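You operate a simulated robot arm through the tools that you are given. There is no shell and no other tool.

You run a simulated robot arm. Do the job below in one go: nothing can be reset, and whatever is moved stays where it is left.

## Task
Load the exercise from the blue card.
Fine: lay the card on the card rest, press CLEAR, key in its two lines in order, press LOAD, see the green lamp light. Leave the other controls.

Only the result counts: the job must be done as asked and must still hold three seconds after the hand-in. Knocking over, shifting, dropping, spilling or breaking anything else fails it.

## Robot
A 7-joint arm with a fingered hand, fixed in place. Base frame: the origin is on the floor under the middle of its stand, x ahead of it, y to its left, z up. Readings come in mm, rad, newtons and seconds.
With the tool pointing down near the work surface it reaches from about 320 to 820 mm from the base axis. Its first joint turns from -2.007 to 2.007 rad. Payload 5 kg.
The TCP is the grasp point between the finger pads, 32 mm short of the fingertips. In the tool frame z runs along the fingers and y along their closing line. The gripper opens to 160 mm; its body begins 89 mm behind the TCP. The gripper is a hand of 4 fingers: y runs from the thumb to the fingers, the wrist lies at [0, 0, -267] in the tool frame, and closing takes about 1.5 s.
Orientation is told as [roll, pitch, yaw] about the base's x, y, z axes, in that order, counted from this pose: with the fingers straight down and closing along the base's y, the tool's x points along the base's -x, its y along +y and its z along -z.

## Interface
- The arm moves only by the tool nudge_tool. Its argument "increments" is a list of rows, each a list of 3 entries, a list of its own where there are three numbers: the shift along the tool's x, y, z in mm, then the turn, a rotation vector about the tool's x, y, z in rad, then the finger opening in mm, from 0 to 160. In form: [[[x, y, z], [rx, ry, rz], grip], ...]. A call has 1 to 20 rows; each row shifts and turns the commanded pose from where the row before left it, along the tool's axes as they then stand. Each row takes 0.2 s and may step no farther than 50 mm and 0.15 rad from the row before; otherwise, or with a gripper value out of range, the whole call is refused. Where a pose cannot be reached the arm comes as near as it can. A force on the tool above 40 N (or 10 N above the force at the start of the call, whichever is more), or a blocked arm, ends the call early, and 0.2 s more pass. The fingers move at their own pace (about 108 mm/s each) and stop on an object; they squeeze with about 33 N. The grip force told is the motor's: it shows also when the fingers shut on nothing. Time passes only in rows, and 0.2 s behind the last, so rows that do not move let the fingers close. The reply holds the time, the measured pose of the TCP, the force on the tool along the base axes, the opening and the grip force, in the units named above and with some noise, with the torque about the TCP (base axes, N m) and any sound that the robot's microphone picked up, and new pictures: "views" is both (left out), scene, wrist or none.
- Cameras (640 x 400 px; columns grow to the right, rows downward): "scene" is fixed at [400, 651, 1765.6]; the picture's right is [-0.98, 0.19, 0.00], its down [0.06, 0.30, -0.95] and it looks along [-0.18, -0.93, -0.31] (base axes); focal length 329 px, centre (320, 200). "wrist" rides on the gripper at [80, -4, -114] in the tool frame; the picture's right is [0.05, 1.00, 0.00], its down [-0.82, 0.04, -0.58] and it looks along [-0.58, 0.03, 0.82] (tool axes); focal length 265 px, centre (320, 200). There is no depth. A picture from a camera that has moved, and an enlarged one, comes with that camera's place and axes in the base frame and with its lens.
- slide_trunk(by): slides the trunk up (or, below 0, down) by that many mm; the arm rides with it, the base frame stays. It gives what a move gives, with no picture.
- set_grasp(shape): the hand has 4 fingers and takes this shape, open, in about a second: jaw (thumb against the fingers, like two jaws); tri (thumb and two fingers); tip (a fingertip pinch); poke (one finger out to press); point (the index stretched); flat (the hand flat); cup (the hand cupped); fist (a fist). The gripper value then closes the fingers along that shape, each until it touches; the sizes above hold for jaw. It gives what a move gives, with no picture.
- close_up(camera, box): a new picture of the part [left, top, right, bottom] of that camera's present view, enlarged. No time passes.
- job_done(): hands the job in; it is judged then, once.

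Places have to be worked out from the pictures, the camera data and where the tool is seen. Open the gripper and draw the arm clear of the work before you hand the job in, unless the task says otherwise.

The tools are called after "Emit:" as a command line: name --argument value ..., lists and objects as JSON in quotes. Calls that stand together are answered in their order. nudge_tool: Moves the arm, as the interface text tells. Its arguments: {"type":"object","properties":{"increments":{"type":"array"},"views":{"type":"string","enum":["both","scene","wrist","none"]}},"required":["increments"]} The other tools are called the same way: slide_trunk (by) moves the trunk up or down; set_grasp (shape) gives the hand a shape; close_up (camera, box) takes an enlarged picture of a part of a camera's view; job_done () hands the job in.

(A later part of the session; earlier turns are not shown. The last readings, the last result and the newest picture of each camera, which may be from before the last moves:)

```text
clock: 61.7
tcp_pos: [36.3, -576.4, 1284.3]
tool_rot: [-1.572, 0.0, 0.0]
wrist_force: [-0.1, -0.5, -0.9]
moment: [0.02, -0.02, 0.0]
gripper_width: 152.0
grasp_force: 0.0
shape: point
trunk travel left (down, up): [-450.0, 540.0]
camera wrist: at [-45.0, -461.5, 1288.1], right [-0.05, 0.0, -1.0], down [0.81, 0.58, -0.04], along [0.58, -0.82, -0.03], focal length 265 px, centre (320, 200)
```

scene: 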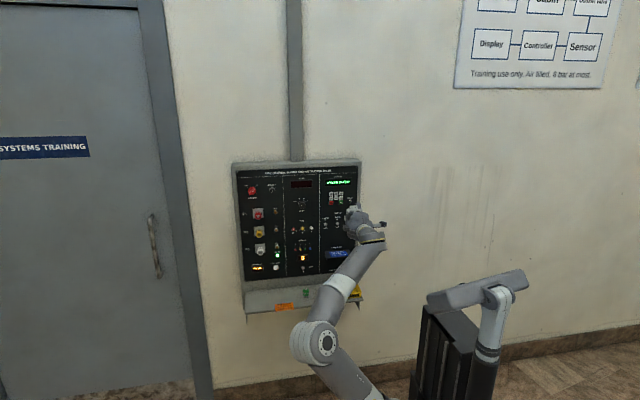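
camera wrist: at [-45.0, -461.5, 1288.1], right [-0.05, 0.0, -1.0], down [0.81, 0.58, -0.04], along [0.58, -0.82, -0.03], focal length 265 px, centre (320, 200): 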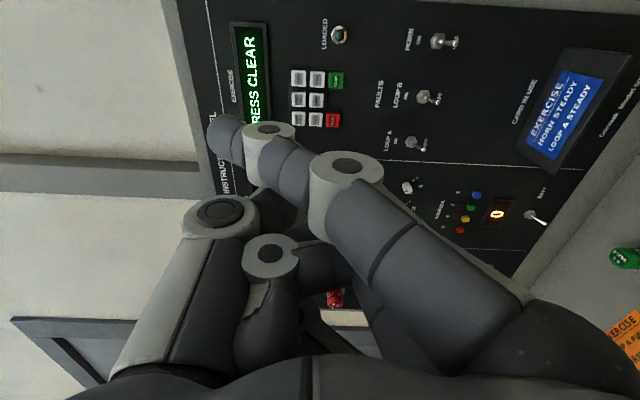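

The index seems caught across the thumb because I started from a closed jaw. I'll open to flat first and then take the poke shape, keeping the grip value open.

Emit:
set_grasp --shape "flat"

Emit:
close_up --camera "wrist" --box '[0, 0, 640, 400]'

Emit:
set_grasp --shape "poke"

Emit:
close_up --camera "wrist" --box '[0, 0, 640, 400]'

```text
clock: 62.6
tcp_pos: [35.9, -575.6, 1282.7]
tool_rot: [-1.573, 0.001, 0.0]
wrist_force: [-0.1, -0.4, 1.1]
moment: [0.02, 0.03, -0.01]
gripper_width: 152.3
grasp_force: 0.0
shape: flat
trunk travel left (down, up): [-450.0, 540.0]
```

```text
1.00 times, centred on (320, 200) of wrist (not enlarged: the box is as wide or as high as the picture)
camera zoom: at [-45.1, -461.4, 1288.1], right [-0.05, 0.0, -1.0], down [0.81, 0.58, -0.04], along [0.58, -0.82, -0.03], focal length 265 px, centre (320, 200)
```

zoom: 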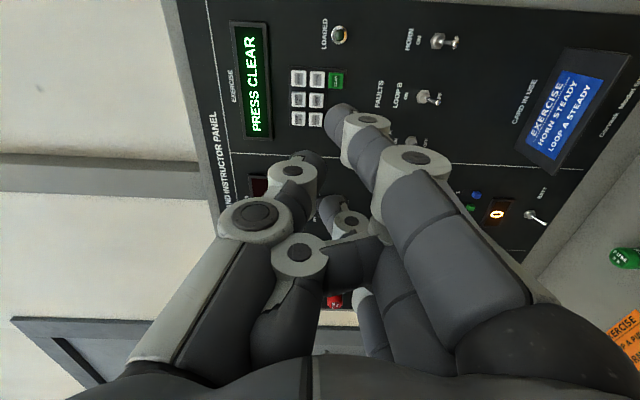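

```text
clock: 63.5
tcp_pos: [35.8, -577.0, 1284.1]
tool_rot: [-1.571, 0.0, 0.001]
wrist_force: [0.4, -0.2, 0.2]
moment: [-0.02, 0.03, 0.02]
gripper_width: 0.1
grasp_force: 0.1
shape: poke
trunk travel left (down, up): [-450.0, 540.0]
```

```text
1.00 times, centred on (320, 200) of wrist (not enlarged: the box is as wide or as high as the picture)
camera zoom: at [-45.1, -461.4, 1288.1], right [-0.05, 0.0, -1.0], down [0.81, 0.58, -0.04], along [0.58, -0.82, -0.03], focal length 265 px, centre (320, 200)
```

zoom: 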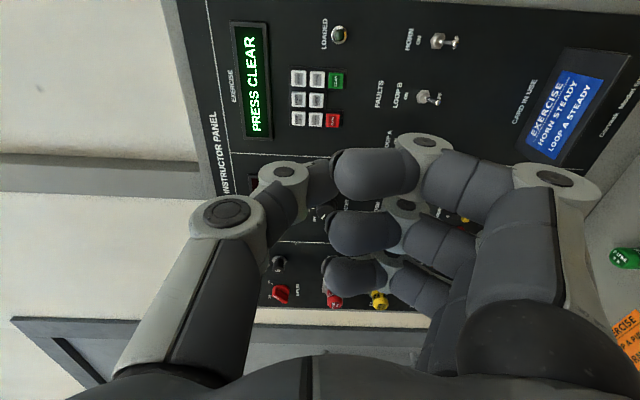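

In poke the thumb tip sits on the tool axis with the other fingers folded back. I'll test whether that shape persists when rows command 160 rather than 0.

Emit:
nudge_tool --increments '[[[0, 0, 0], [0, 0, 0], 160]]' --views "wrist"

```text
clock: 63.9
tcp_pos: [35.5, -576.5, 1284.4]
tool_rot: [-1.572, 0.001, 0.0]
wrist_force: [-0.6, -0.1, -0.5]
moment: [0.0, 0.02, -0.01]
gripper_width: 0.0
grasp_force: 0.0
shape: poke
trunk travel left (down, up): [-450.0, 540.0]
camera wrist: at [-45.1, -461.4, 1288.1], right [-0.05, 0.0, -1.0], down [0.81, 0.58, -0.04], along [0.58, -0.82, -0.03], focal length 265 px, centre (320, 200)
```

wrist: 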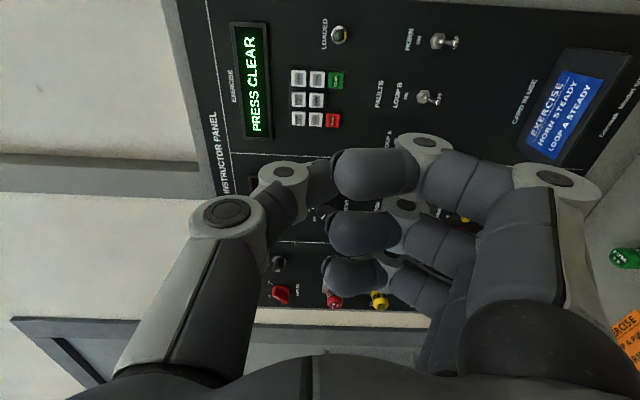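

With 160 the poke shape holds. I'll zoom on the pressing tip to locate it precisely.

Emit:
close_up --camera "wrist" --box '[230, 110, 390, 220]'

Emit:
close_up --camera "scene" --box '[326, 185, 390, 245]'

Emit:
close_up --camera "wrist" --box '[280, 60, 360, 140]'

```text
3.64 times, centred on (310, 165) of wrist
camera zoom: at [-45.1, -461.4, 1288.1], right [-0.05, 0.0, -1.0], down [0.81, 0.58, -0.04], along [0.58, -0.82, -0.03], focal length 965 px, centre (356, 327)
```

zoom: 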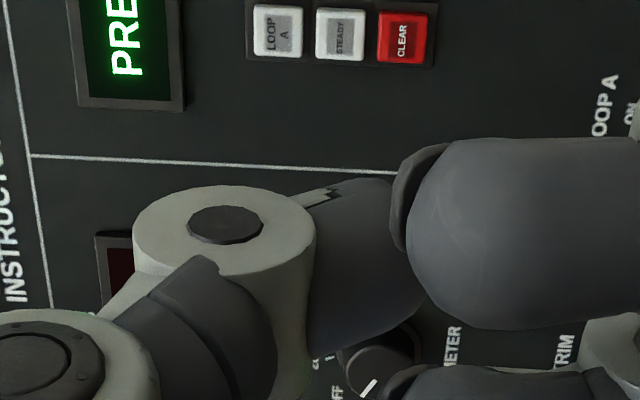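

```text
6.67 times, centred on (358, 215) of scene
camera zoom: at [400.0, 651.0, 1765.6], right [-0.98, 0.19, 0.0], down [0.06, 0.3, -0.95], along [-0.18, -0.93, -0.31], focal length 2190 px, centre (67, 100)
```

zoom: 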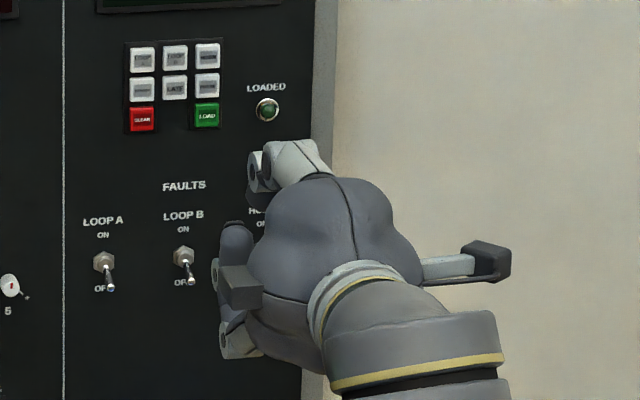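

```text
5.00 times, centred on (320, 100) of wrist
camera zoom: at [-45.1, -461.4, 1288.1], right [-0.05, 0.0, -1.0], down [0.81, 0.58, -0.04], along [0.58, -0.82, -0.03], focal length 1327 px, centre (320, 700)
```

zoom: 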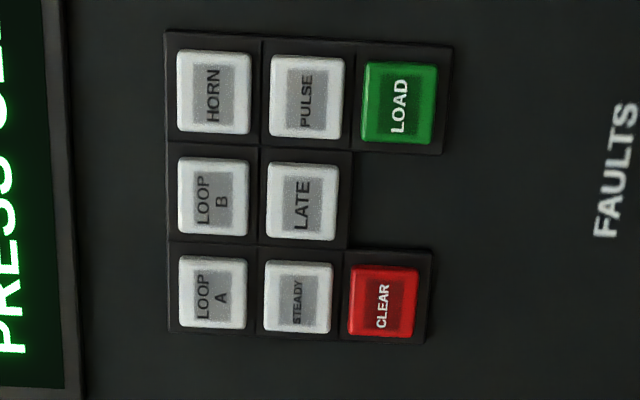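

In poke the thumb's joint and tip are nearly level, which could touch two keys, so I'd rather use a stretched index. I'll fully open in jaw first, then take "point".

Emit:
set_grasp --shape "jaw"

Emit:
nudge_tool --increments '[[[0, 0, 0], [0, 0, 0], 160], [[0, 0, 0], [0, 0, 0], 160], [[0, 0, 0], [0, 0, 0], 160], [[0, 0, 0], [0, 0, 0], 160]]' --views "none"

Emit:
set_grasp --shape "point"

Emit:
nudge_tool --increments '[[[0, 0, 0], [0, 0, 0], 160], [[0, 0, 0], [0, 0, 0], 160], [[0, 0, 0], [0, 0, 0], 160]]'

```text
clock: 64.8
tcp_pos: [34.6, -575.8, 1283.4]
tool_rot: [-1.572, -0.002, 0.0]
wrist_force: [-0.4, -0.4, 0.2]
moment: [-0.01, -0.02, -0.03]
gripper_width: 160.0
grasp_force: 0.1
shape: jaw
trunk travel left (down, up): [-450.0, 540.0]
```

```text
clock: 65.8
tcp_pos: [35.6, -576.7, 1283.1]
tool_rot: [-1.574, 0.0, -0.001]
wrist_force: [0.8, 0.3, -0.9]
moment: [0.01, 0.0, -0.01]
gripper_width: 159.8
grasp_force: 0.0
shape: jaw
trunk travel left (down, up): [-450.0, 540.0]
```

```text
clock: 66.7
tcp_pos: [35.4, -576.6, 1283.2]
tool_rot: [-1.573, 0.0, -0.001]
wrist_force: [-0.1, -0.5, 0.0]
moment: [-0.02, 0.0, 0.06]
gripper_width: 0.0
grasp_force: 0.1
shape: point
trunk travel left (down, up): [-450.0, 540.0]
```

```text
clock: 67.5
tcp_pos: [35.2, -576.5, 1282.9]
tool_rot: [-1.574, 0.0, 0.0]
wrist_force: [0.4, -0.3, 0.2]
moment: [0.04, 0.01, -0.04]
gripper_width: 0.1
grasp_force: 0.0
shape: point
trunk travel left (down, up): [-450.0, 540.0]
camera wrist: at [-45.1, -461.5, 1288.1], right [-0.05, 0.0, -1.0], down [0.81, 0.58, -0.04], along [0.58, -0.82, -0.03], focal length 265 px, centre (320, 200)
```

scene: 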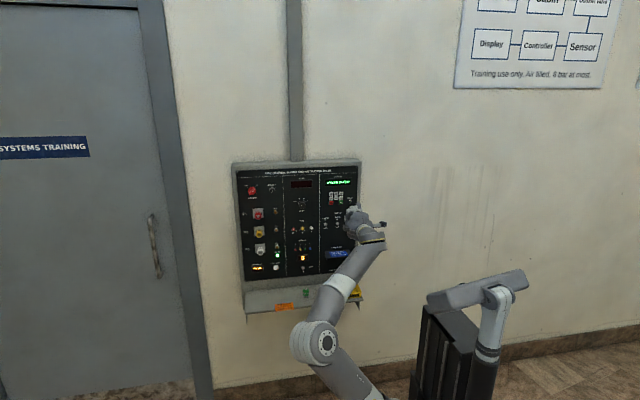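
wrist: 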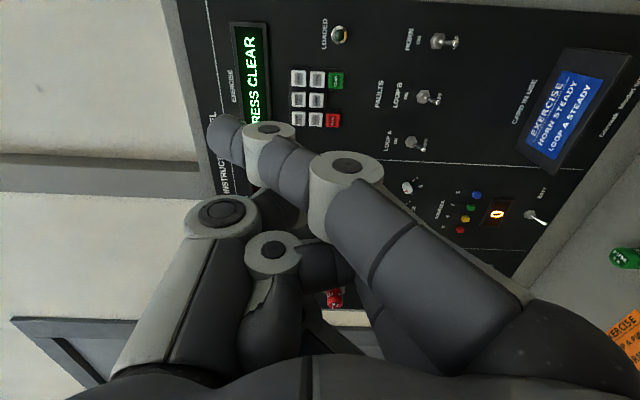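

Point also leans across the thumb, so I'll use a fully open jaw instead. With the hand pitched about 28° nose-down, the thumb tip leads everything else by roughly 80 mm and makes a clean single presser. Keys, agreed by both cameras: columns x = 66.5 / 43 / 19.5, rows z = 1309 / 1288 / 1266.

Emit:
set_grasp --shape "jaw"

Emit:
nudge_tool --increments '[[[0, 0, 0], [-0.1, 0, 0], 160], [[0, 0, 0], [-0.1, 0, 0], 160], [[0, 0, 0], [-0.1, 0, 0], 160], [[0, 0, 0], [-0.1, 0, 0], 160], [[0, 0, 0], [-0.1, 0, 0], 160], [[0, 0, 0], [0, 0, 0], 160]]'

```text
clock: 68.4
tcp_pos: [36.5, -575.3, 1285.3]
tool_rot: [-1.573, -0.001, 0.001]
wrist_force: [-0.2, 0.9, 0.2]
moment: [0.0, 0.01, -0.02]
gripper_width: 159.9
grasp_force: 0.2
shape: jaw
trunk travel left (down, up): [-450.0, 540.0]
```

```text
clock: 69.8
tcp_pos: [35.0, -575.9, 1283.3]
tool_rot: [-1.069, 0.001, 0.001]
wrist_force: [-0.2, 0.4, 0.8]
moment: [0.04, 0.01, 0.01]
gripper_width: 159.8
grasp_force: 0.0
shape: jaw
trunk travel left (down, up): [-450.0, 540.0]
camera wrist: at [-45.3, -477.8, 1342.3], right [-0.05, 0.48, -0.88], down [0.82, 0.53, 0.24], along [0.58, -0.7, -0.42], focal length 265 px, centre (320, 200)
```

scene: 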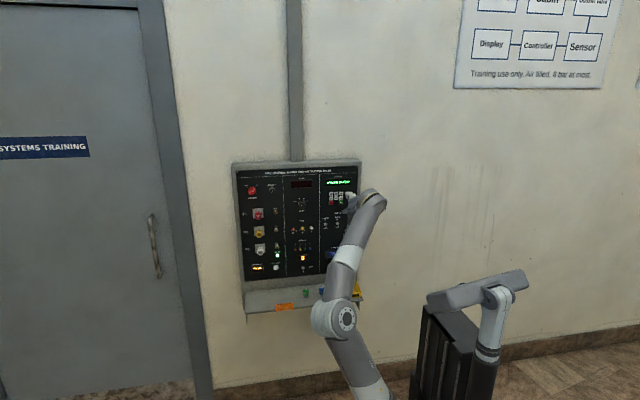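
wrist: 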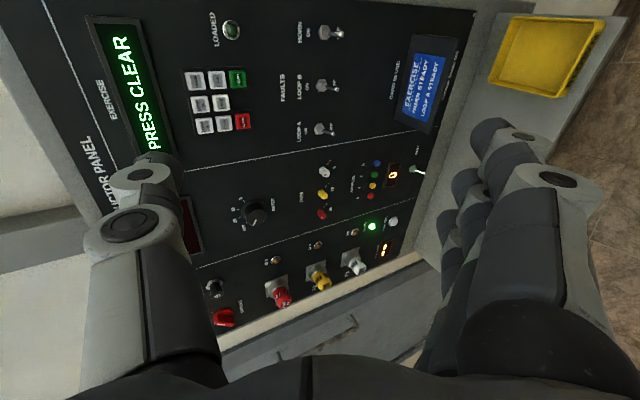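

The thumb now clearly leads. I'll zoom on it to measure the tip position in the tool frame.

Emit:
close_up --camera "wrist" --box '[80, 110, 240, 210]'

Emit:
close_up --camera "scene" --box '[320, 175, 400, 225]'

```text
4.00 times, centred on (160, 160) of wrist
camera zoom: at [-45.3, -477.8, 1342.3], right [-0.05, 0.48, -0.88], down [0.82, 0.53, 0.24], along [0.58, -0.7, -0.42], focal length 1062 px, centre (960, 360)
```

zoom: 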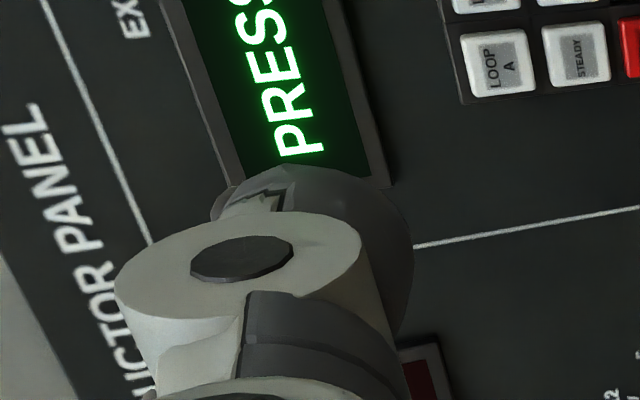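

```text
8.00 times, centred on (360, 200) of scene
camera zoom: at [400.0, 651.0, 1765.6], right [-0.98, 0.19, 0.0], down [0.06, 0.3, -0.95], along [-0.18, -0.93, -0.31], focal length 2629 px, centre (0, 200)
```

zoom: 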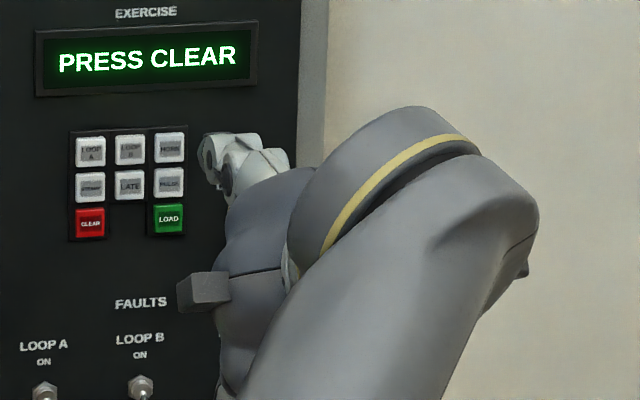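

The thumb-tip sphere is centred at tool (0, -91, 21) with radius about 11, so it leads the TCP by (−73 in y, +70 in z). I'll raise the trunk 100 mm for arm comfort and then line up in front of CLEAR at a safe standoff.

Emit:
slide_trunk --by 100

Emit:
nudge_tool --increments '[[[-5.25, 27.4, 15], [0, 0, 0], 160], [[-5.25, 27.4, 15], [0, 0, 0], 160], [[-5.25, 27.4, 15], [0, 0, 0], 160], [[-5.25, 27.4, 15], [0, 0, 0], 160], [[-5.25, 27.4, 15], [0, 0, 0], 160], [[-5.25, 27.4, 15], [0, 0, 0], 160], [[0, -13.2, 24.1], [0, 0, 0], 160], [[0, -13.2, 24.1], [0, 0, 0], 160], [[0, -13.2, 24.1], [0, 0, 0], 160], [[0, 0, 0], [0, 0, 0], 160]]'

Emit:
close_up --camera "wrist" --box '[80, 50, 240, 210]'

Emit:
close_up --camera "scene" --box '[316, 175, 380, 215]'

```text
clock: 71.1
tcp_pos: [35.7, -576.6, 1383.9]
tool_rot: [-1.071, 0.0, -0.001]
wrist_force: [-0.4, -0.3, -0.4]
moment: [0.0, 0.02, -0.01]
gripper_width: 159.8
grasp_force: 0.1
shape: jaw
trunk travel left (down, up): [-550.0, 440.0]
```

```text
clock: 73.3
tcp_pos: [66.2, -660.0, 1196.7]
tool_rot: [-1.073, 0.0, 0.003]
wrist_force: [-0.2, -0.3, -1.8]
moment: [0.02, 0.02, 0.0]
gripper_width: 160.0
grasp_force: 0.0
shape: jaw
trunk travel left (down, up): [-550.0, 440.0]
camera wrist: at [-14.4, -560.7, 1255.3], right [-0.05, 0.48, -0.88], down [0.81, 0.53, 0.24], along [0.58, -0.7, -0.42], focal length 265 px, centre (320, 200)
```

scene: 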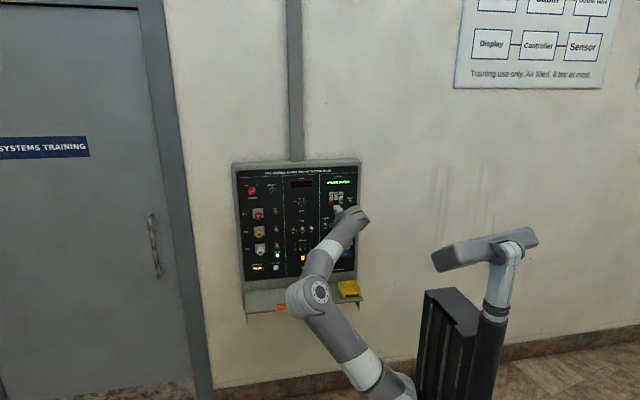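
wrist: 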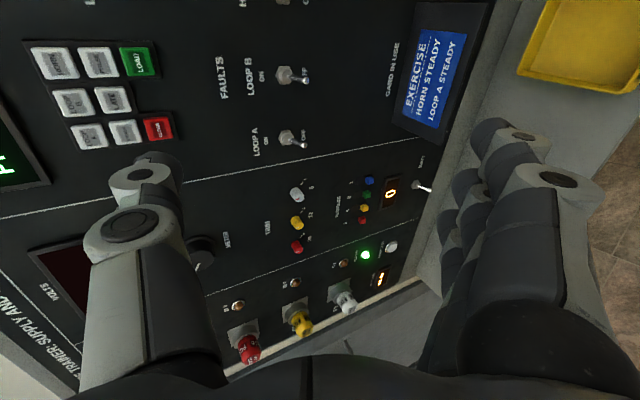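

```text
2.50 times, centred on (160, 130) of wrist
camera zoom: at [-14.4, -560.7, 1255.3], right [-0.05, 0.48, -0.88], down [0.81, 0.53, 0.24], along [0.58, -0.7, -0.42], focal length 664 px, centre (720, 375)
```

zoom: 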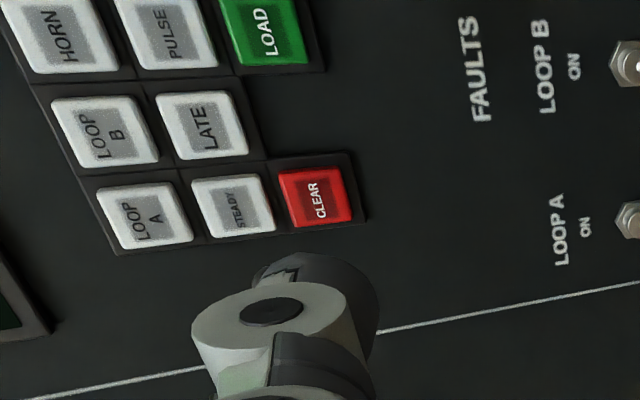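

```text
10.00 times, centred on (348, 195) of scene
camera zoom: at [400.0, 651.0, 1765.6], right [-0.98, 0.19, 0.0], down [0.06, 0.3, -0.95], along [-0.18, -0.93, -0.31], focal length 3286 px, centre (40, 250)
```

zoom: 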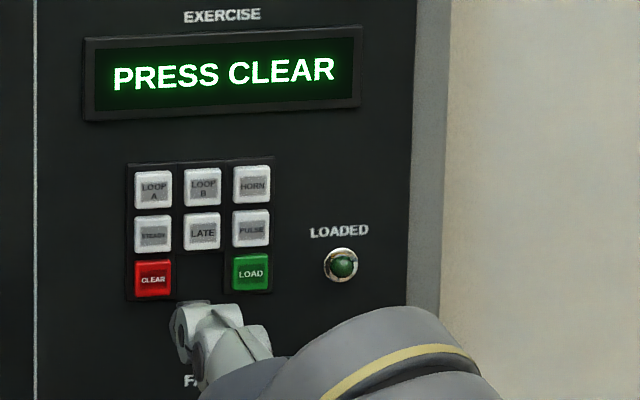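

Estimates agree: CLEAR at (66.8, ~-797, 1265.5), thumb tip centred on x = 66.2, z ≈ 1266.6 and about 60 mm short. I'll advance 45 mm and look again.

Emit:
nudge_tool --increments '[[[0, -7.2, 13.2], [0, 0, 0], 160], [[0, -7.2, 13.2], [0, 0, 0], 160], [[0, -7.2, 13.1], [0, 0, 0], 160], [[0, 0, 0], [0, 0, 0], 160]]' --views "none"

Emit:
close_up --camera "wrist" --box '[80, 80, 240, 210]'

Emit:
close_up --camera "scene" --box '[320, 183, 368, 213]'

```text
clock: 74.3
tcp_pos: [66.7, -703.7, 1197.1]
tool_rot: [-1.071, -0.002, -0.001]
wrist_force: [0.4, 0.4, 0.7]
moment: [-0.01, 0.0, 0.02]
gripper_width: 159.8
grasp_force: 0.1
shape: jaw
trunk travel left (down, up): [-550.0, 440.0]
```

```text
3.08 times, centred on (160, 145) of wrist
camera zoom: at [-13.8, -605.6, 1255.5], right [-0.05, 0.48, -0.88], down [0.82, 0.53, 0.24], along [0.58, -0.7, -0.42], focal length 817 px, centre (812, 369)
```

zoom: 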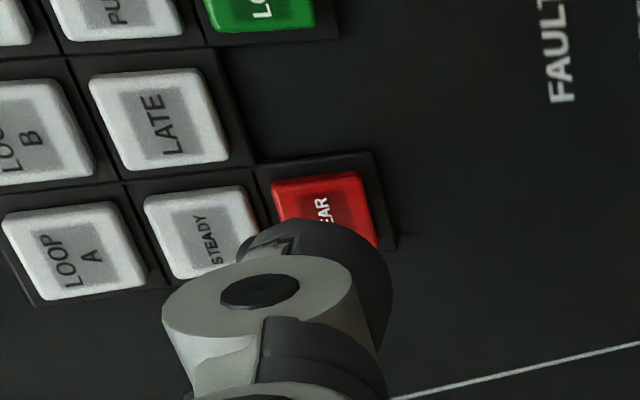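

```text
13.33 times, centred on (344, 198) of scene
camera zoom: at [400.0, 651.0, 1765.6], right [-0.98, 0.19, 0.0], down [0.06, 0.3, -0.95], along [-0.18, -0.93, -0.31], focal length 4381 px, centre (0, 227)
```

zoom: 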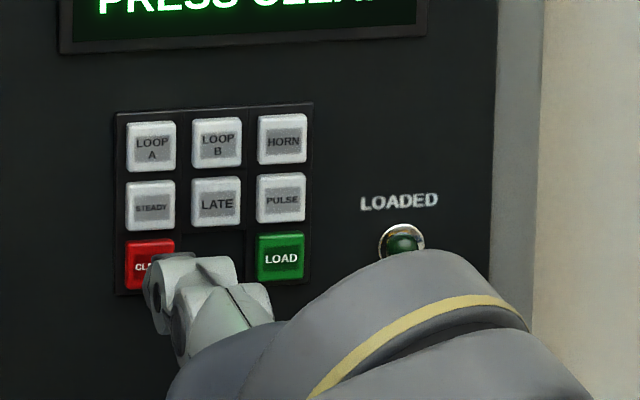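

Alignment looks right and the front of the tip is about 18–20 mm from the key. I'll advance 12 mm, then creep 1 mm at a time while watching force and the display.

Emit:
nudge_tool --increments '[[[0, -1.443, 2.63], [0, 0, 0], 160], [[0, -1.443, 2.63], [0, 0, 0], 160], [[0, -1.443, 2.63], [0, 0, 0], 160], [[0, -1.443, 2.63], [0, 0, 0], 160], [[0, 0, 0], [0, 0, 0], 160]]' --views "none"

Emit:
close_up --camera "wrist" --box '[80, 80, 240, 210]'

```text
clock: 75.5
tcp_pos: [65.1, -716.3, 1197.8]
tool_rot: [-1.072, -0.001, -0.002]
wrist_force: [-1.0, 0.1, 0.1]
moment: [0.0, 0.03, -0.01]
gripper_width: 159.7
grasp_force: 0.0
shape: jaw
trunk travel left (down, up): [-550.0, 440.0]
```

```text
3.08 times, centred on (160, 145) of wrist
camera zoom: at [-14.2, -617.1, 1255.3], right [-0.05, 0.48, -0.88], down [0.82, 0.53, 0.24], along [0.58, -0.7, -0.42], focal length 817 px, centre (812, 369)
```

zoom: 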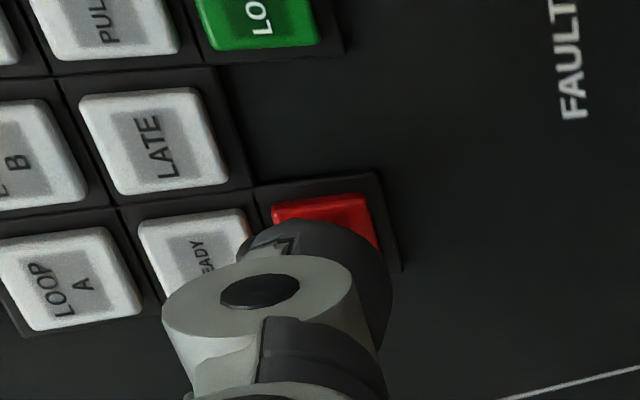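

No contact yet with the tip front at about y = -790. I'll creep on in 1 mm steps.

Emit:
nudge_tool --increments '[[[0, -0.481, 0.877], [0, 0, 0], 160], [[0, -0.481, 0.877], [0, 0, 0], 160], [[0, -0.481, 0.877], [0, 0, 0], 160]]' --views "none"

Emit:
nudge_tool --increments '[[[0, -0.481, 0.877], [0, 0, 0], 160], [[0, -0.481, 0.877], [0, 0, 0], 160]]' --views "scene"

Emit:
close_up --camera "scene" --box '[320, 170, 368, 210]'

Emit:
close_up --camera "wrist" --box '[80, 80, 240, 210]'

```text
clock: 76.3
tcp_pos: [67.1, -719.2, 1196.7]
tool_rot: [-1.071, 0.001, 0.002]
wrist_force: [-0.3, 0.9, -0.3]
moment: [0.02, 0.02, -0.02]
gripper_width: 159.9
grasp_force: 0.0
shape: jaw
trunk travel left (down, up): [-550.0, 440.0]
```

```text
clock: 76.9
tcp_pos: [66.9, -720.6, 1197.0]
tool_rot: [-1.07, 0.0, 0.001]
wrist_force: [-0.3, 0.3, -0.6]
moment: [0.0, 0.0, 0.04]
gripper_width: 160.2
grasp_force: 0.0
shape: jaw
trunk travel left (down, up): [-550.0, 440.0]
```

scene: 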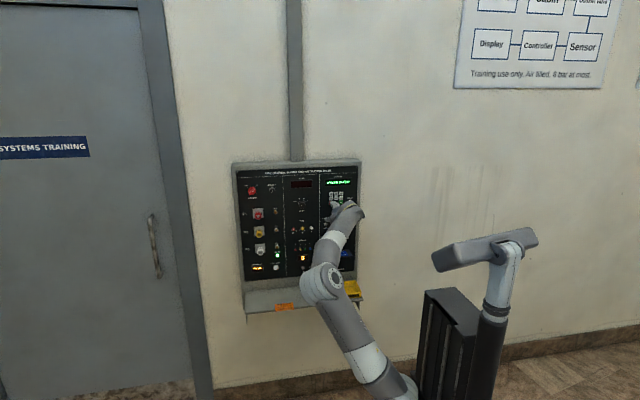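

```text
10.00 times, centred on (344, 190) of scene
camera zoom: at [400.0, 651.0, 1765.6], right [-0.98, 0.19, 0.0], down [0.06, 0.3, -0.95], along [-0.18, -0.93, -0.31], focal length 3286 px, centre (80, 300)
```

zoom: 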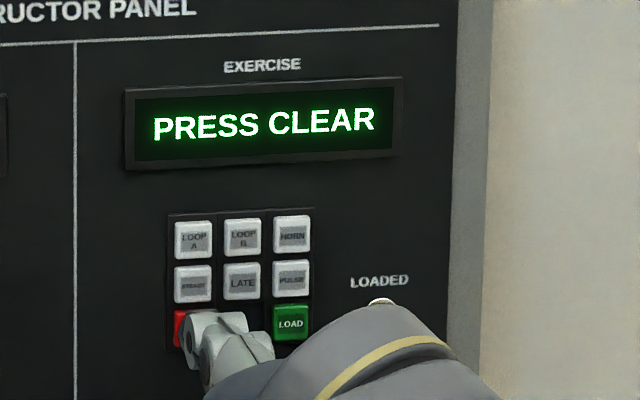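

```text
3.08 times, centred on (160, 145) of wrist
camera zoom: at [-13.5, -622.6, 1255.0], right [-0.05, 0.48, -0.88], down [0.81, 0.53, 0.24], along [0.58, -0.7, -0.42], focal length 817 px, centre (812, 369)
```

zoom: 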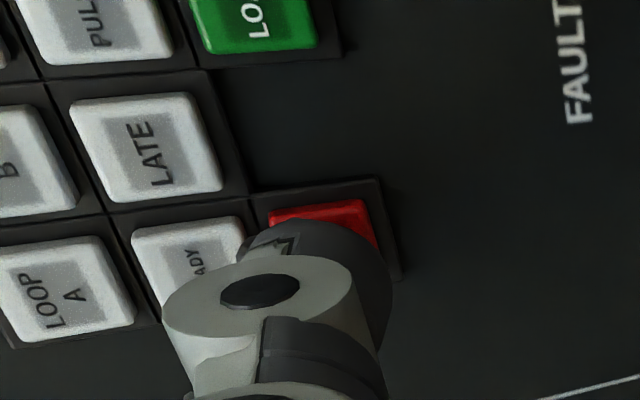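

Still "PRESS CLEAR" with no force, tip front at about y = -794. I'll continue in 1 mm steps, checking each couple.

Emit:
nudge_tool --increments '[[[0, -0.481, 0.877], [0, 0, 0], 160], [[0, -0.481, 0.877], [0, 0, 0], 160]]' --views "none"

Emit:
nudge_tool --increments '[[[0, -0.481, 0.877], [0, 0, 0], 160]]' --views "none"

Emit:
nudge_tool --increments '[[[0, -0.481, 0.877], [0, 0, 0], 160]]' --views "none"

Emit:
close_up --camera "scene" --box '[320, 170, 368, 210]'

```text
clock: 77.5
tcp_pos: [66.2, -723.2, 1196.9]
tool_rot: [-1.071, 0.002, 0.001]
wrist_force: [-0.2, 0.7, 0.3]
moment: [0.0, -0.03, -0.01]
gripper_width: 159.9
grasp_force: 0.1
shape: jaw
trunk travel left (down, up): [-550.0, 440.0]
```

```text
clock: 77.9
tcp_pos: [66.9, -725.8, 1197.3]
tool_rot: [-1.07, -0.001, 0.001]
wrist_force: [-0.3, -0.3, 0.3]
moment: [0.0, -0.02, -0.01]
gripper_width: 160.0
grasp_force: 0.1
shape: jaw
trunk travel left (down, up): [-550.0, 440.0]
```

```text
clock: 78.3
tcp_pos: [68.5, -725.7, 1197.0]
tool_rot: [-1.072, 0.002, -0.001]
wrist_force: [-0.1, 0.0, 0.8]
moment: [-0.03, 0.01, 0.02]
gripper_width: 159.7
grasp_force: 0.1
shape: jaw
trunk travel left (down, up): [-550.0, 440.0]
```

```text
10.00 times, centred on (344, 190) of scene
camera zoom: at [400.0, 651.0, 1765.6], right [-0.98, 0.19, 0.0], down [0.06, 0.3, -0.95], along [-0.18, -0.93, -0.31], focal length 3286 px, centre (80, 300)
```

zoom: 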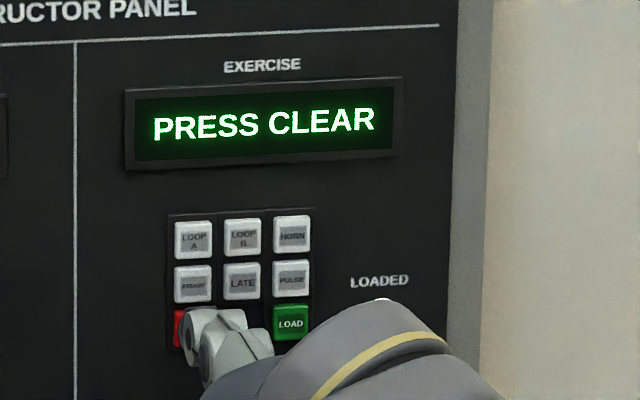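

Tip front is near y = -798 and there is still no contact force. Continuing 1 mm at a time.

Emit:
nudge_tool --increments '[[[0, -0.481, 0.877], [0, 0, 0], 160]]' --views "none"

Emit:
nudge_tool --increments '[[[0, -0.481, 0.877], [0, 0, 0], 160]]' --views "none"

Emit:
close_up --camera "wrist" --box '[80, 80, 240, 210]'

Emit:
close_up --camera "scene" --box '[320, 170, 368, 210]'

```text
clock: 78.7
tcp_pos: [65.4, -727.7, 1196.6]
tool_rot: [-1.071, 0.001, 0.0]
wrist_force: [-0.6, -0.5, 0.6]
moment: [0.02, 0.0, 0.05]
gripper_width: 159.9
grasp_force: 0.0
shape: jaw
trunk travel left (down, up): [-550.0, 440.0]
```

```text
clock: 79.1
tcp_pos: [66.5, -726.9, 1197.0]
tool_rot: [-1.071, -0.001, 0.0]
wrist_force: [0.6, 0.2, -0.3]
moment: [-0.03, 0.01, 0.04]
gripper_width: 160.0
grasp_force: 0.0
shape: jaw
trunk travel left (down, up): [-550.0, 440.0]
```

```text
3.08 times, centred on (160, 145) of wrist
camera zoom: at [-14.2, -628.4, 1255.1], right [-0.05, 0.48, -0.88], down [0.82, 0.53, 0.24], along [0.58, -0.7, -0.42], focal length 817 px, centre (812, 369)
```

zoom: 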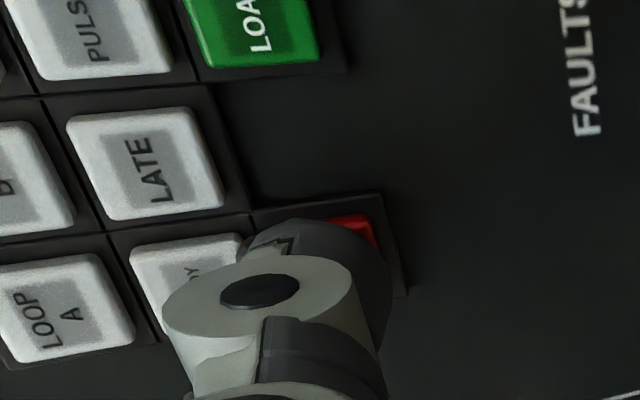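

```text
10.00 times, centred on (344, 190) of scene
camera zoom: at [400.0, 651.0, 1765.6], right [-0.98, 0.19, 0.0], down [0.06, 0.3, -0.95], along [-0.18, -0.93, -0.31], focal length 3286 px, centre (80, 300)
```

zoom: 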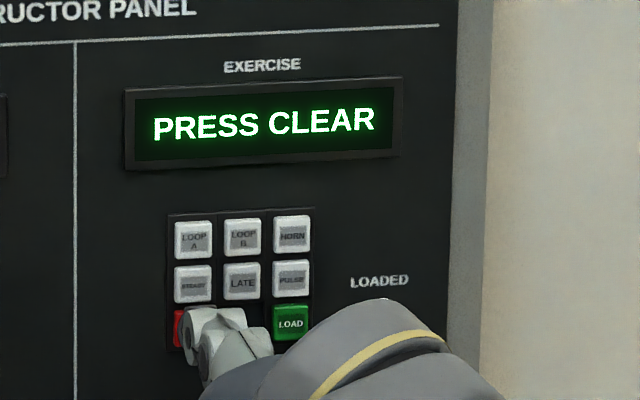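

The tip is nearly on the key but no force yet; my tip length may be a few mm generous. I'll keep creeping with single 1 mm steps.

Emit:
nudge_tool --increments '[[[0, -0.481, 0.877], [0, 0, 0], 160]]' --views "none"

Emit:
nudge_tool --increments '[[[0, -0.481, 0.877], [0, 0, 0], 160]]' --views "none"

Emit:
nudge_tool --increments '[[[0, -0.481, 0.877], [0, 0, 0], 160]]' --views "none"

Emit:
close_up --camera "wrist" --box '[80, 80, 240, 210]'

Emit:
close_up --camera "scene" --box '[320, 170, 368, 210]'

```text
clock: 79.5
tcp_pos: [65.4, -728.1, 1196.0]
tool_rot: [-1.073, 0.0, 0.001]
wrist_force: [0.7, 1.6, 0.3]
moment: [-0.06, -0.02, -0.03]
gripper_width: 160.2
grasp_force: 0.0
shape: jaw
trunk travel left (down, up): [-550.0, 440.0]
```

```text
clock: 79.9
tcp_pos: [66.6, -729.2, 1196.7]
tool_rot: [-1.072, 0.0, 0.001]
wrist_force: [0.3, 1.6, 1.0]
moment: [-0.13, -0.02, 0.02]
gripper_width: 159.8
grasp_force: 0.0
shape: jaw
trunk travel left (down, up): [-550.0, 440.0]
heard: click
```

```text
clock: 80.3
tcp_pos: [66.6, -729.8, 1198.0]
tool_rot: [-1.071, 0.001, 0.0]
wrist_force: [-1.1, 2.1, 0.4]
moment: [-0.12, -0.02, 0.01]
gripper_width: 160.0
grasp_force: 0.0
shape: jaw
trunk travel left (down, up): [-550.0, 440.0]
```

```text
3.08 times, centred on (160, 145) of wrist
camera zoom: at [-14.2, -631.5, 1255.5], right [-0.05, 0.48, -0.88], down [0.82, 0.53, 0.24], along [0.58, -0.7, -0.42], focal length 817 px, centre (812, 369)
```

zoom: 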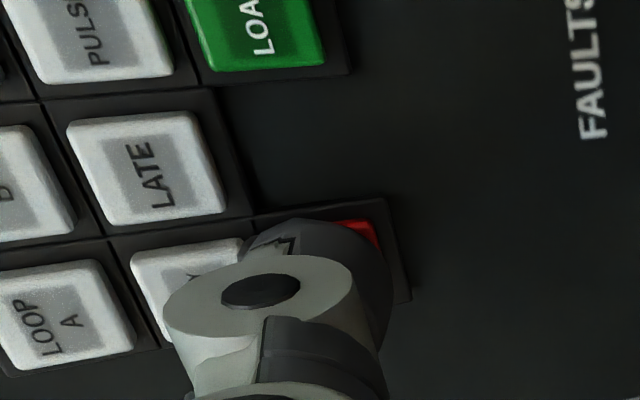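

```text
10.00 times, centred on (344, 190) of scene
camera zoom: at [400.0, 651.0, 1765.6], right [-0.98, 0.19, 0.0], down [0.06, 0.3, -0.95], along [-0.18, -0.93, -0.31], focal length 3286 px, centre (80, 300)
```

zoom: 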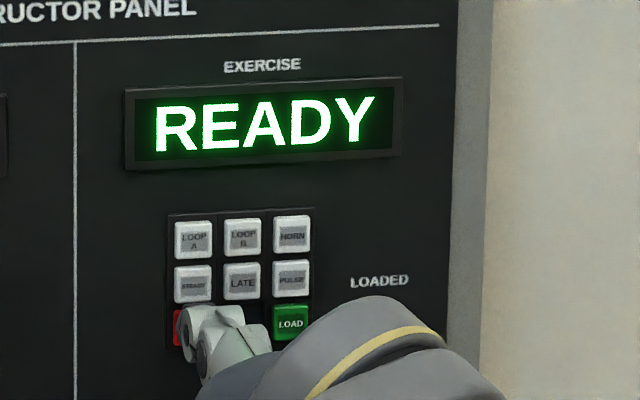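

CLEAR clicked and the display reads READY; contact happens at TCP y ≈ -728 to -729. I'll back off 20 mm, shift to HORN (x 19.5, z 1309) and approach to about 5 mm short, then check.

Emit:
nudge_tool --increments '[[[0, 4.81, -8.77], [0, 0, 0], 160], [[0, 4.81, -8.77], [0, 0, 0], 160], [[15.67, -12.45, -6.83], [0, 0, 0], 160], [[15.67, -12.45, -6.83], [0, 0, 0], 160], [[15.66, -12.45, -6.83], [0, 0, 0], 160], [[0, -2.4, 4.38], [0, 0, 0], 160], [[0, -2.4, 4.38], [0, 0, 0], 160], [[0, 0, 0], [0, 0, 0], 160]]' --views "none"

Emit:
close_up --camera "wrist" --box '[80, 80, 240, 210]'

Emit:
close_up --camera "scene" --box '[320, 170, 368, 210]'

```text
clock: 82.1
tcp_pos: [20.2, -720.7, 1239.7]
tool_rot: [-1.072, 0.0, 0.002]
wrist_force: [0.4, 0.9, -0.5]
moment: [0.0, 0.0, -0.01]
gripper_width: 160.1
grasp_force: 0.1
shape: jaw
trunk travel left (down, up): [-550.0, 440.0]
```

```text
3.08 times, centred on (160, 145) of wrist
camera zoom: at [-61.2, -621.5, 1298.2], right [-0.05, 0.48, -0.88], down [0.81, 0.53, 0.24], along [0.58, -0.7, -0.42], focal length 817 px, centre (812, 369)
```

zoom: 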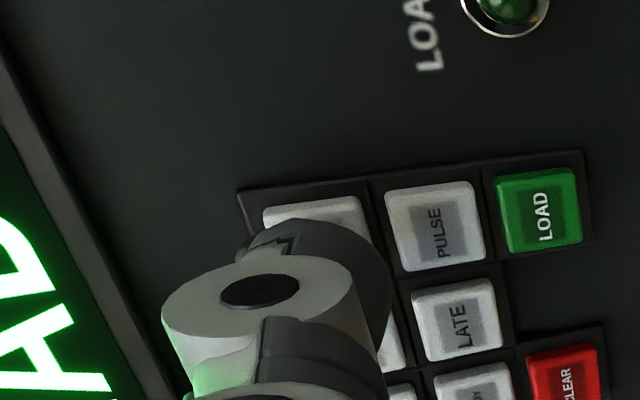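

```text
10.00 times, centred on (344, 190) of scene
camera zoom: at [400.0, 651.0, 1765.6], right [-0.98, 0.19, 0.0], down [0.06, 0.3, -0.95], along [-0.18, -0.93, -0.31], focal length 3286 px, centre (80, 300)
```

zoom: 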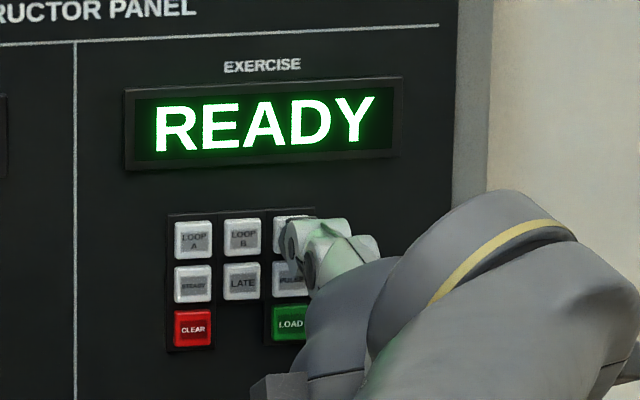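

The alignment over HORN matches what I had over CLEAR. I'll advance 6 mm and then step 1 mm at a time until the click.

Emit:
nudge_tool --increments '[[[0, -1.443, 2.63], [0, 0, 0], 160], [[0, -1.443, 2.63], [0, 0, 0], 160], [[0, -0.481, 0.877], [0, 0, 0], 160]]' --views "none"

Emit:
nudge_tool --increments '[[[0, -0.481, 0.877], [0, 0, 0], 160]]' --views "none"

Emit:
nudge_tool --increments '[[[0, -0.481, 0.877], [0, 0, 0], 160]]' --views "none"

Emit:
close_up --camera "scene" --box '[320, 170, 368, 210]'

```text
clock: 82.9
tcp_pos: [19.6, -728.1, 1239.4]
tool_rot: [-1.072, 0.001, 0.0]
wrist_force: [0.0, 1.7, 0.5]
moment: [-0.11, -0.01, -0.01]
gripper_width: 160.2
grasp_force: 0.1
shape: jaw
trunk travel left (down, up): [-550.0, 440.0]
heard: click
```

```text
clock: 83.3
tcp_pos: [18.8, -728.1, 1239.7]
tool_rot: [-1.073, -0.001, 0.001]
wrist_force: [1.7, 2.6, 0.0]
moment: [-0.15, 0.01, 0.03]
gripper_width: 159.9
grasp_force: 0.1
shape: jaw
trunk travel left (down, up): [-550.0, 440.0]
```

```text
clock: 83.7
tcp_pos: [20.1, -729.4, 1239.9]
tool_rot: [-1.072, 0.001, -0.001]
wrist_force: [0.0, 4.1, -1.0]
moment: [-0.33, 0.05, 0.07]
gripper_width: 159.8
grasp_force: 0.0
shape: jaw
trunk travel left (down, up): [-550.0, 440.0]
```

```text
10.00 times, centred on (344, 190) of scene
camera zoom: at [400.0, 651.0, 1765.6], right [-0.98, 0.19, 0.0], down [0.06, 0.3, -0.95], along [-0.18, -0.93, -0.31], focal length 3286 px, centre (80, 300)
```

zoom: 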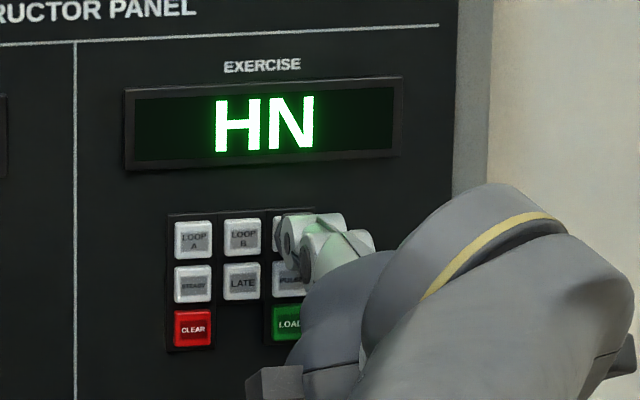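

Display shows HN after one click. Next is STEADY: back off 20 mm, shift to x 66.5, z 1288, and approach to about 8 mm short.

Emit:
nudge_tool --increments '[[[0, 4.81, -8.77], [0, 0, 0], 160], [[0, 4.81, -8.77], [0, 0, 0], 160], [[-15.67, 6.37, 3.5], [0, 0, 0], 160], [[-15.67, 6.37, 3.5], [0, 0, 0], 160], [[-15.66, 6.37, 3.5], [0, 0, 0], 160], [[0, -2.4, 4.38], [0, 0, 0], 160], [[0, -2.4, 4.38], [0, 0, 0], 160], [[0, 0, 0], [0, 0, 0], 160]]' --views "none"

Emit:
close_up --camera "wrist" --box '[80, 80, 240, 210]'

Emit:
close_up --camera "scene" --box '[320, 170, 368, 210]'

```text
clock: 85.5
tcp_pos: [67.0, -718.8, 1216.1]
tool_rot: [-1.072, -0.002, 0.001]
wrist_force: [0.3, 0.8, -0.9]
moment: [-0.05, 0.0, 0.05]
gripper_width: 160.2
grasp_force: 0.1
shape: jaw
trunk travel left (down, up): [-550.0, 440.0]
```

```text
3.08 times, centred on (160, 145) of wrist
camera zoom: at [-13.6, -620.6, 1275.6], right [-0.05, 0.48, -0.88], down [0.82, 0.53, 0.24], along [0.58, -0.7, -0.42], focal length 817 px, centre (812, 369)
```

zoom: 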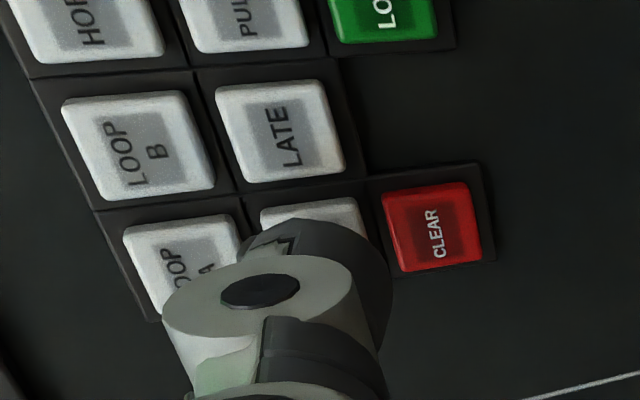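

```text
10.00 times, centred on (344, 190) of scene
camera zoom: at [400.0, 651.0, 1765.6], right [-0.98, 0.19, 0.0], down [0.06, 0.3, -0.95], along [-0.18, -0.93, -0.31], focal length 3286 px, centre (80, 300)
```

zoom: 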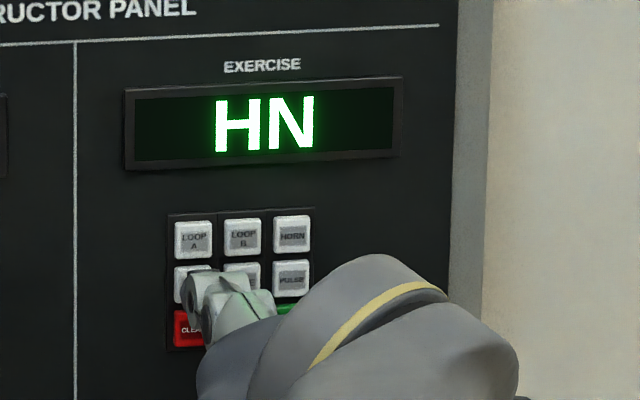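

STEADY is aligned like the previous keys. I'll advance 6 mm and then in 1 mm steps until the click.

Emit:
nudge_tool --increments '[[[0, -2.0, 2.3], [0, 0, 0], 160], [[0, -1.443, 2.63], [0, 0, 0], 160], [[0, -0.481, 0.877], [0, 0, 0], 160]]' --views "none"

Emit:
nudge_tool --increments '[[[0, -0.481, 0.877], [0, 0, 0], 160]]' --views "none"

Emit:
close_up --camera "scene" --box '[320, 170, 368, 210]'

```text
clock: 86.3
tcp_pos: [67.0, -725.8, 1217.9]
tool_rot: [-1.071, 0.002, 0.002]
wrist_force: [-0.1, 1.3, 0.3]
moment: [-0.04, -0.02, 0.04]
gripper_width: 159.9
grasp_force: 0.1
shape: jaw
trunk travel left (down, up): [-550.0, 440.0]
```

```text
clock: 86.7
tcp_pos: [67.9, -726.8, 1218.6]
tool_rot: [-1.07, -0.001, 0.001]
wrist_force: [-0.3, 2.0, 0.4]
moment: [-0.1, 0.02, 0.01]
gripper_width: 159.9
grasp_force: 0.0
shape: jaw
trunk travel left (down, up): [-550.0, 440.0]
heard: click
```

```text
10.00 times, centred on (344, 190) of scene
camera zoom: at [400.0, 651.0, 1765.6], right [-0.98, 0.19, 0.0], down [0.06, 0.3, -0.95], along [-0.18, -0.93, -0.31], focal length 3286 px, centre (80, 300)
```

zoom: 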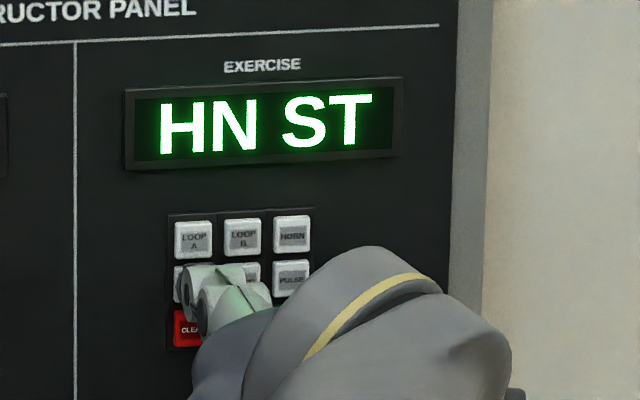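

Display shows HN ST. Next is LOOP A, directly above: back off 18 mm, up 22 mm, and approach to about 8 mm short.

Emit:
nudge_tool --increments '[[[0, 4.33, -7.89], [0, 0, 0], 160], [[0, 4.33, -7.89], [0, 0, 0], 160], [[0, -9.65, -5.3], [0, 0, 0], 160], [[0, -9.65, -5.3], [0, 0, 0], 160], [[0, -2.4, 4.38], [0, 0, 0], 160], [[0, -2.4, 4.38], [0, 0, 0], 160], [[0, 0, 0], [0, 0, 0], 160]]' --views "none"

Emit:
close_up --camera "wrist" --box '[80, 80, 240, 210]'

Emit:
close_up --camera "scene" --box '[320, 170, 368, 210]'

```text
clock: 88.3
tcp_pos: [66.0, -720.1, 1240.9]
tool_rot: [-1.07, -0.001, -0.002]
wrist_force: [0.1, -0.4, 0.7]
moment: [0.01, 0.02, 0.0]
gripper_width: 159.9
grasp_force: 0.1
shape: jaw
trunk travel left (down, up): [-550.0, 440.0]
```

```text
3.08 times, centred on (160, 145) of wrist
camera zoom: at [-14.1, -620.5, 1298.4], right [-0.05, 0.48, -0.88], down [0.82, 0.53, 0.24], along [0.58, -0.7, -0.42], focal length 817 px, centre (812, 369)
```

zoom: 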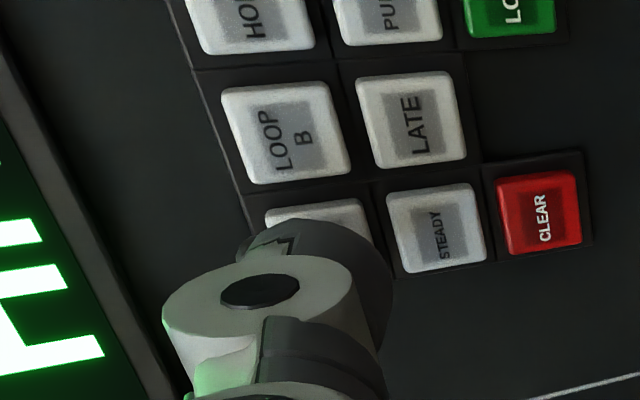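

```text
10.00 times, centred on (344, 190) of scene
camera zoom: at [400.0, 651.0, 1765.6], right [-0.98, 0.19, 0.0], down [0.06, 0.3, -0.95], along [-0.18, -0.93, -0.31], focal length 3286 px, centre (80, 300)
```

zoom: 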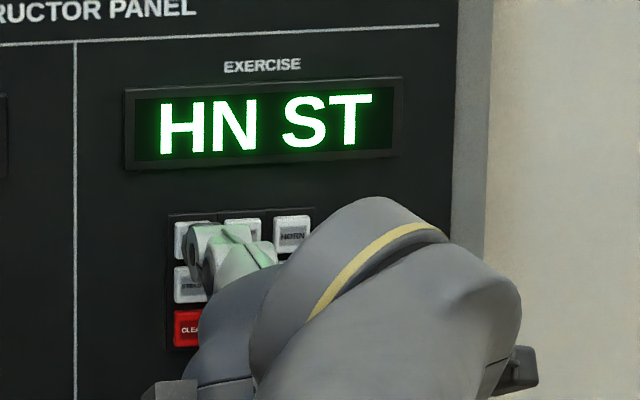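

LOOP A is aligned in the same relative position. I'll press it the same way: 6 mm, then 1 mm steps until the click.

Emit:
nudge_tool --increments '[[[0, -1.443, 2.63], [0, 0, 0], 160], [[0, -1.443, 2.63], [0, 0, 0], 160], [[0, -0.481, 0.877], [0, 0, 0], 160]]' --views "none"

Emit:
nudge_tool --increments '[[[0, -0.481, 0.877], [0, 0, 0], 160]]' --views "none"

Emit:
close_up --camera "scene" --box '[320, 170, 368, 210]'

```text
clock: 89.1
tcp_pos: [66.8, -726.3, 1239.6]
tool_rot: [-1.071, 0.0, 0.001]
wrist_force: [0.7, 0.6, -0.3]
moment: [-0.01, 0.0, -0.01]
gripper_width: 160.0
grasp_force: 0.1
shape: jaw
trunk travel left (down, up): [-550.0, 440.0]
```

```text
clock: 89.5
tcp_pos: [66.0, -726.8, 1239.3]
tool_rot: [-1.069, 0.0, 0.0]
wrist_force: [-0.2, 0.6, 0.1]
moment: [-0.08, 0.02, -0.02]
gripper_width: 159.8
grasp_force: 0.0
shape: jaw
trunk travel left (down, up): [-550.0, 440.0]
heard: click
```

```text
10.00 times, centred on (344, 190) of scene
camera zoom: at [400.0, 651.0, 1765.6], right [-0.98, 0.19, 0.0], down [0.06, 0.3, -0.95], along [-0.18, -0.93, -0.31], focal length 3286 px, centre (80, 300)
```

zoom: 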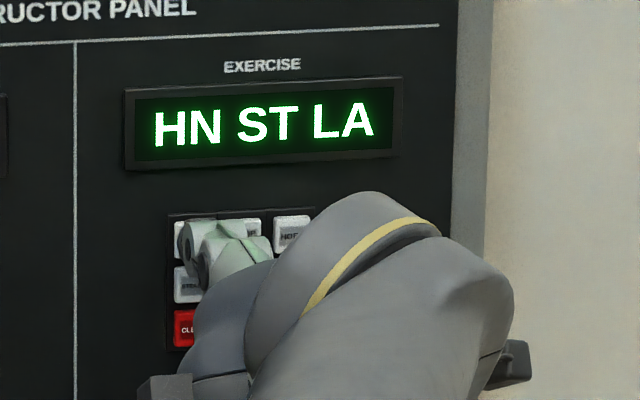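

Display shows HN ST LA. Now STEADY again: back off 18 mm, down 21.7 mm, approach.

Emit:
nudge_tool --increments '[[[0, 4.33, -7.89], [0, 0, 0], 160], [[0, 4.33, -7.89], [0, 0, 0], 160], [[0, 9.5, 5.22], [0, 0, 0], 160], [[0, 9.5, 5.22], [0, 0, 0], 160], [[0, -2.4, 4.38], [0, 0, 0], 160], [[0, -2.4, 4.38], [0, 0, 0], 160], [[0, 0, 0], [0, 0, 0], 160]]' --views "none"

Emit:
close_up --camera "wrist" --box '[80, 80, 240, 210]'

```text
clock: 91.1
tcp_pos: [66.4, -720.0, 1218.0]
tool_rot: [-1.072, -0.001, 0.0]
wrist_force: [0.0, -0.2, -0.1]
moment: [0.0, 0.0, -0.01]
gripper_width: 160.0
grasp_force: 0.1
shape: jaw
trunk travel left (down, up): [-550.0, 440.0]
```

```text
3.08 times, centred on (160, 145) of wrist
camera zoom: at [-14.0, -620.8, 1277.0], right [-0.05, 0.48, -0.88], down [0.81, 0.53, 0.24], along [0.58, -0.7, -0.42], focal length 817 px, centre (812, 369)
```

zoom: 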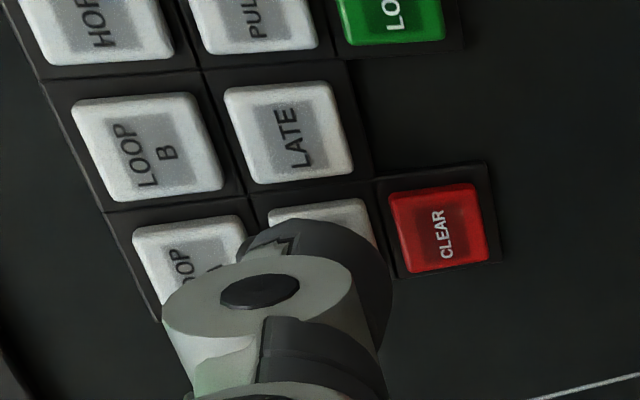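

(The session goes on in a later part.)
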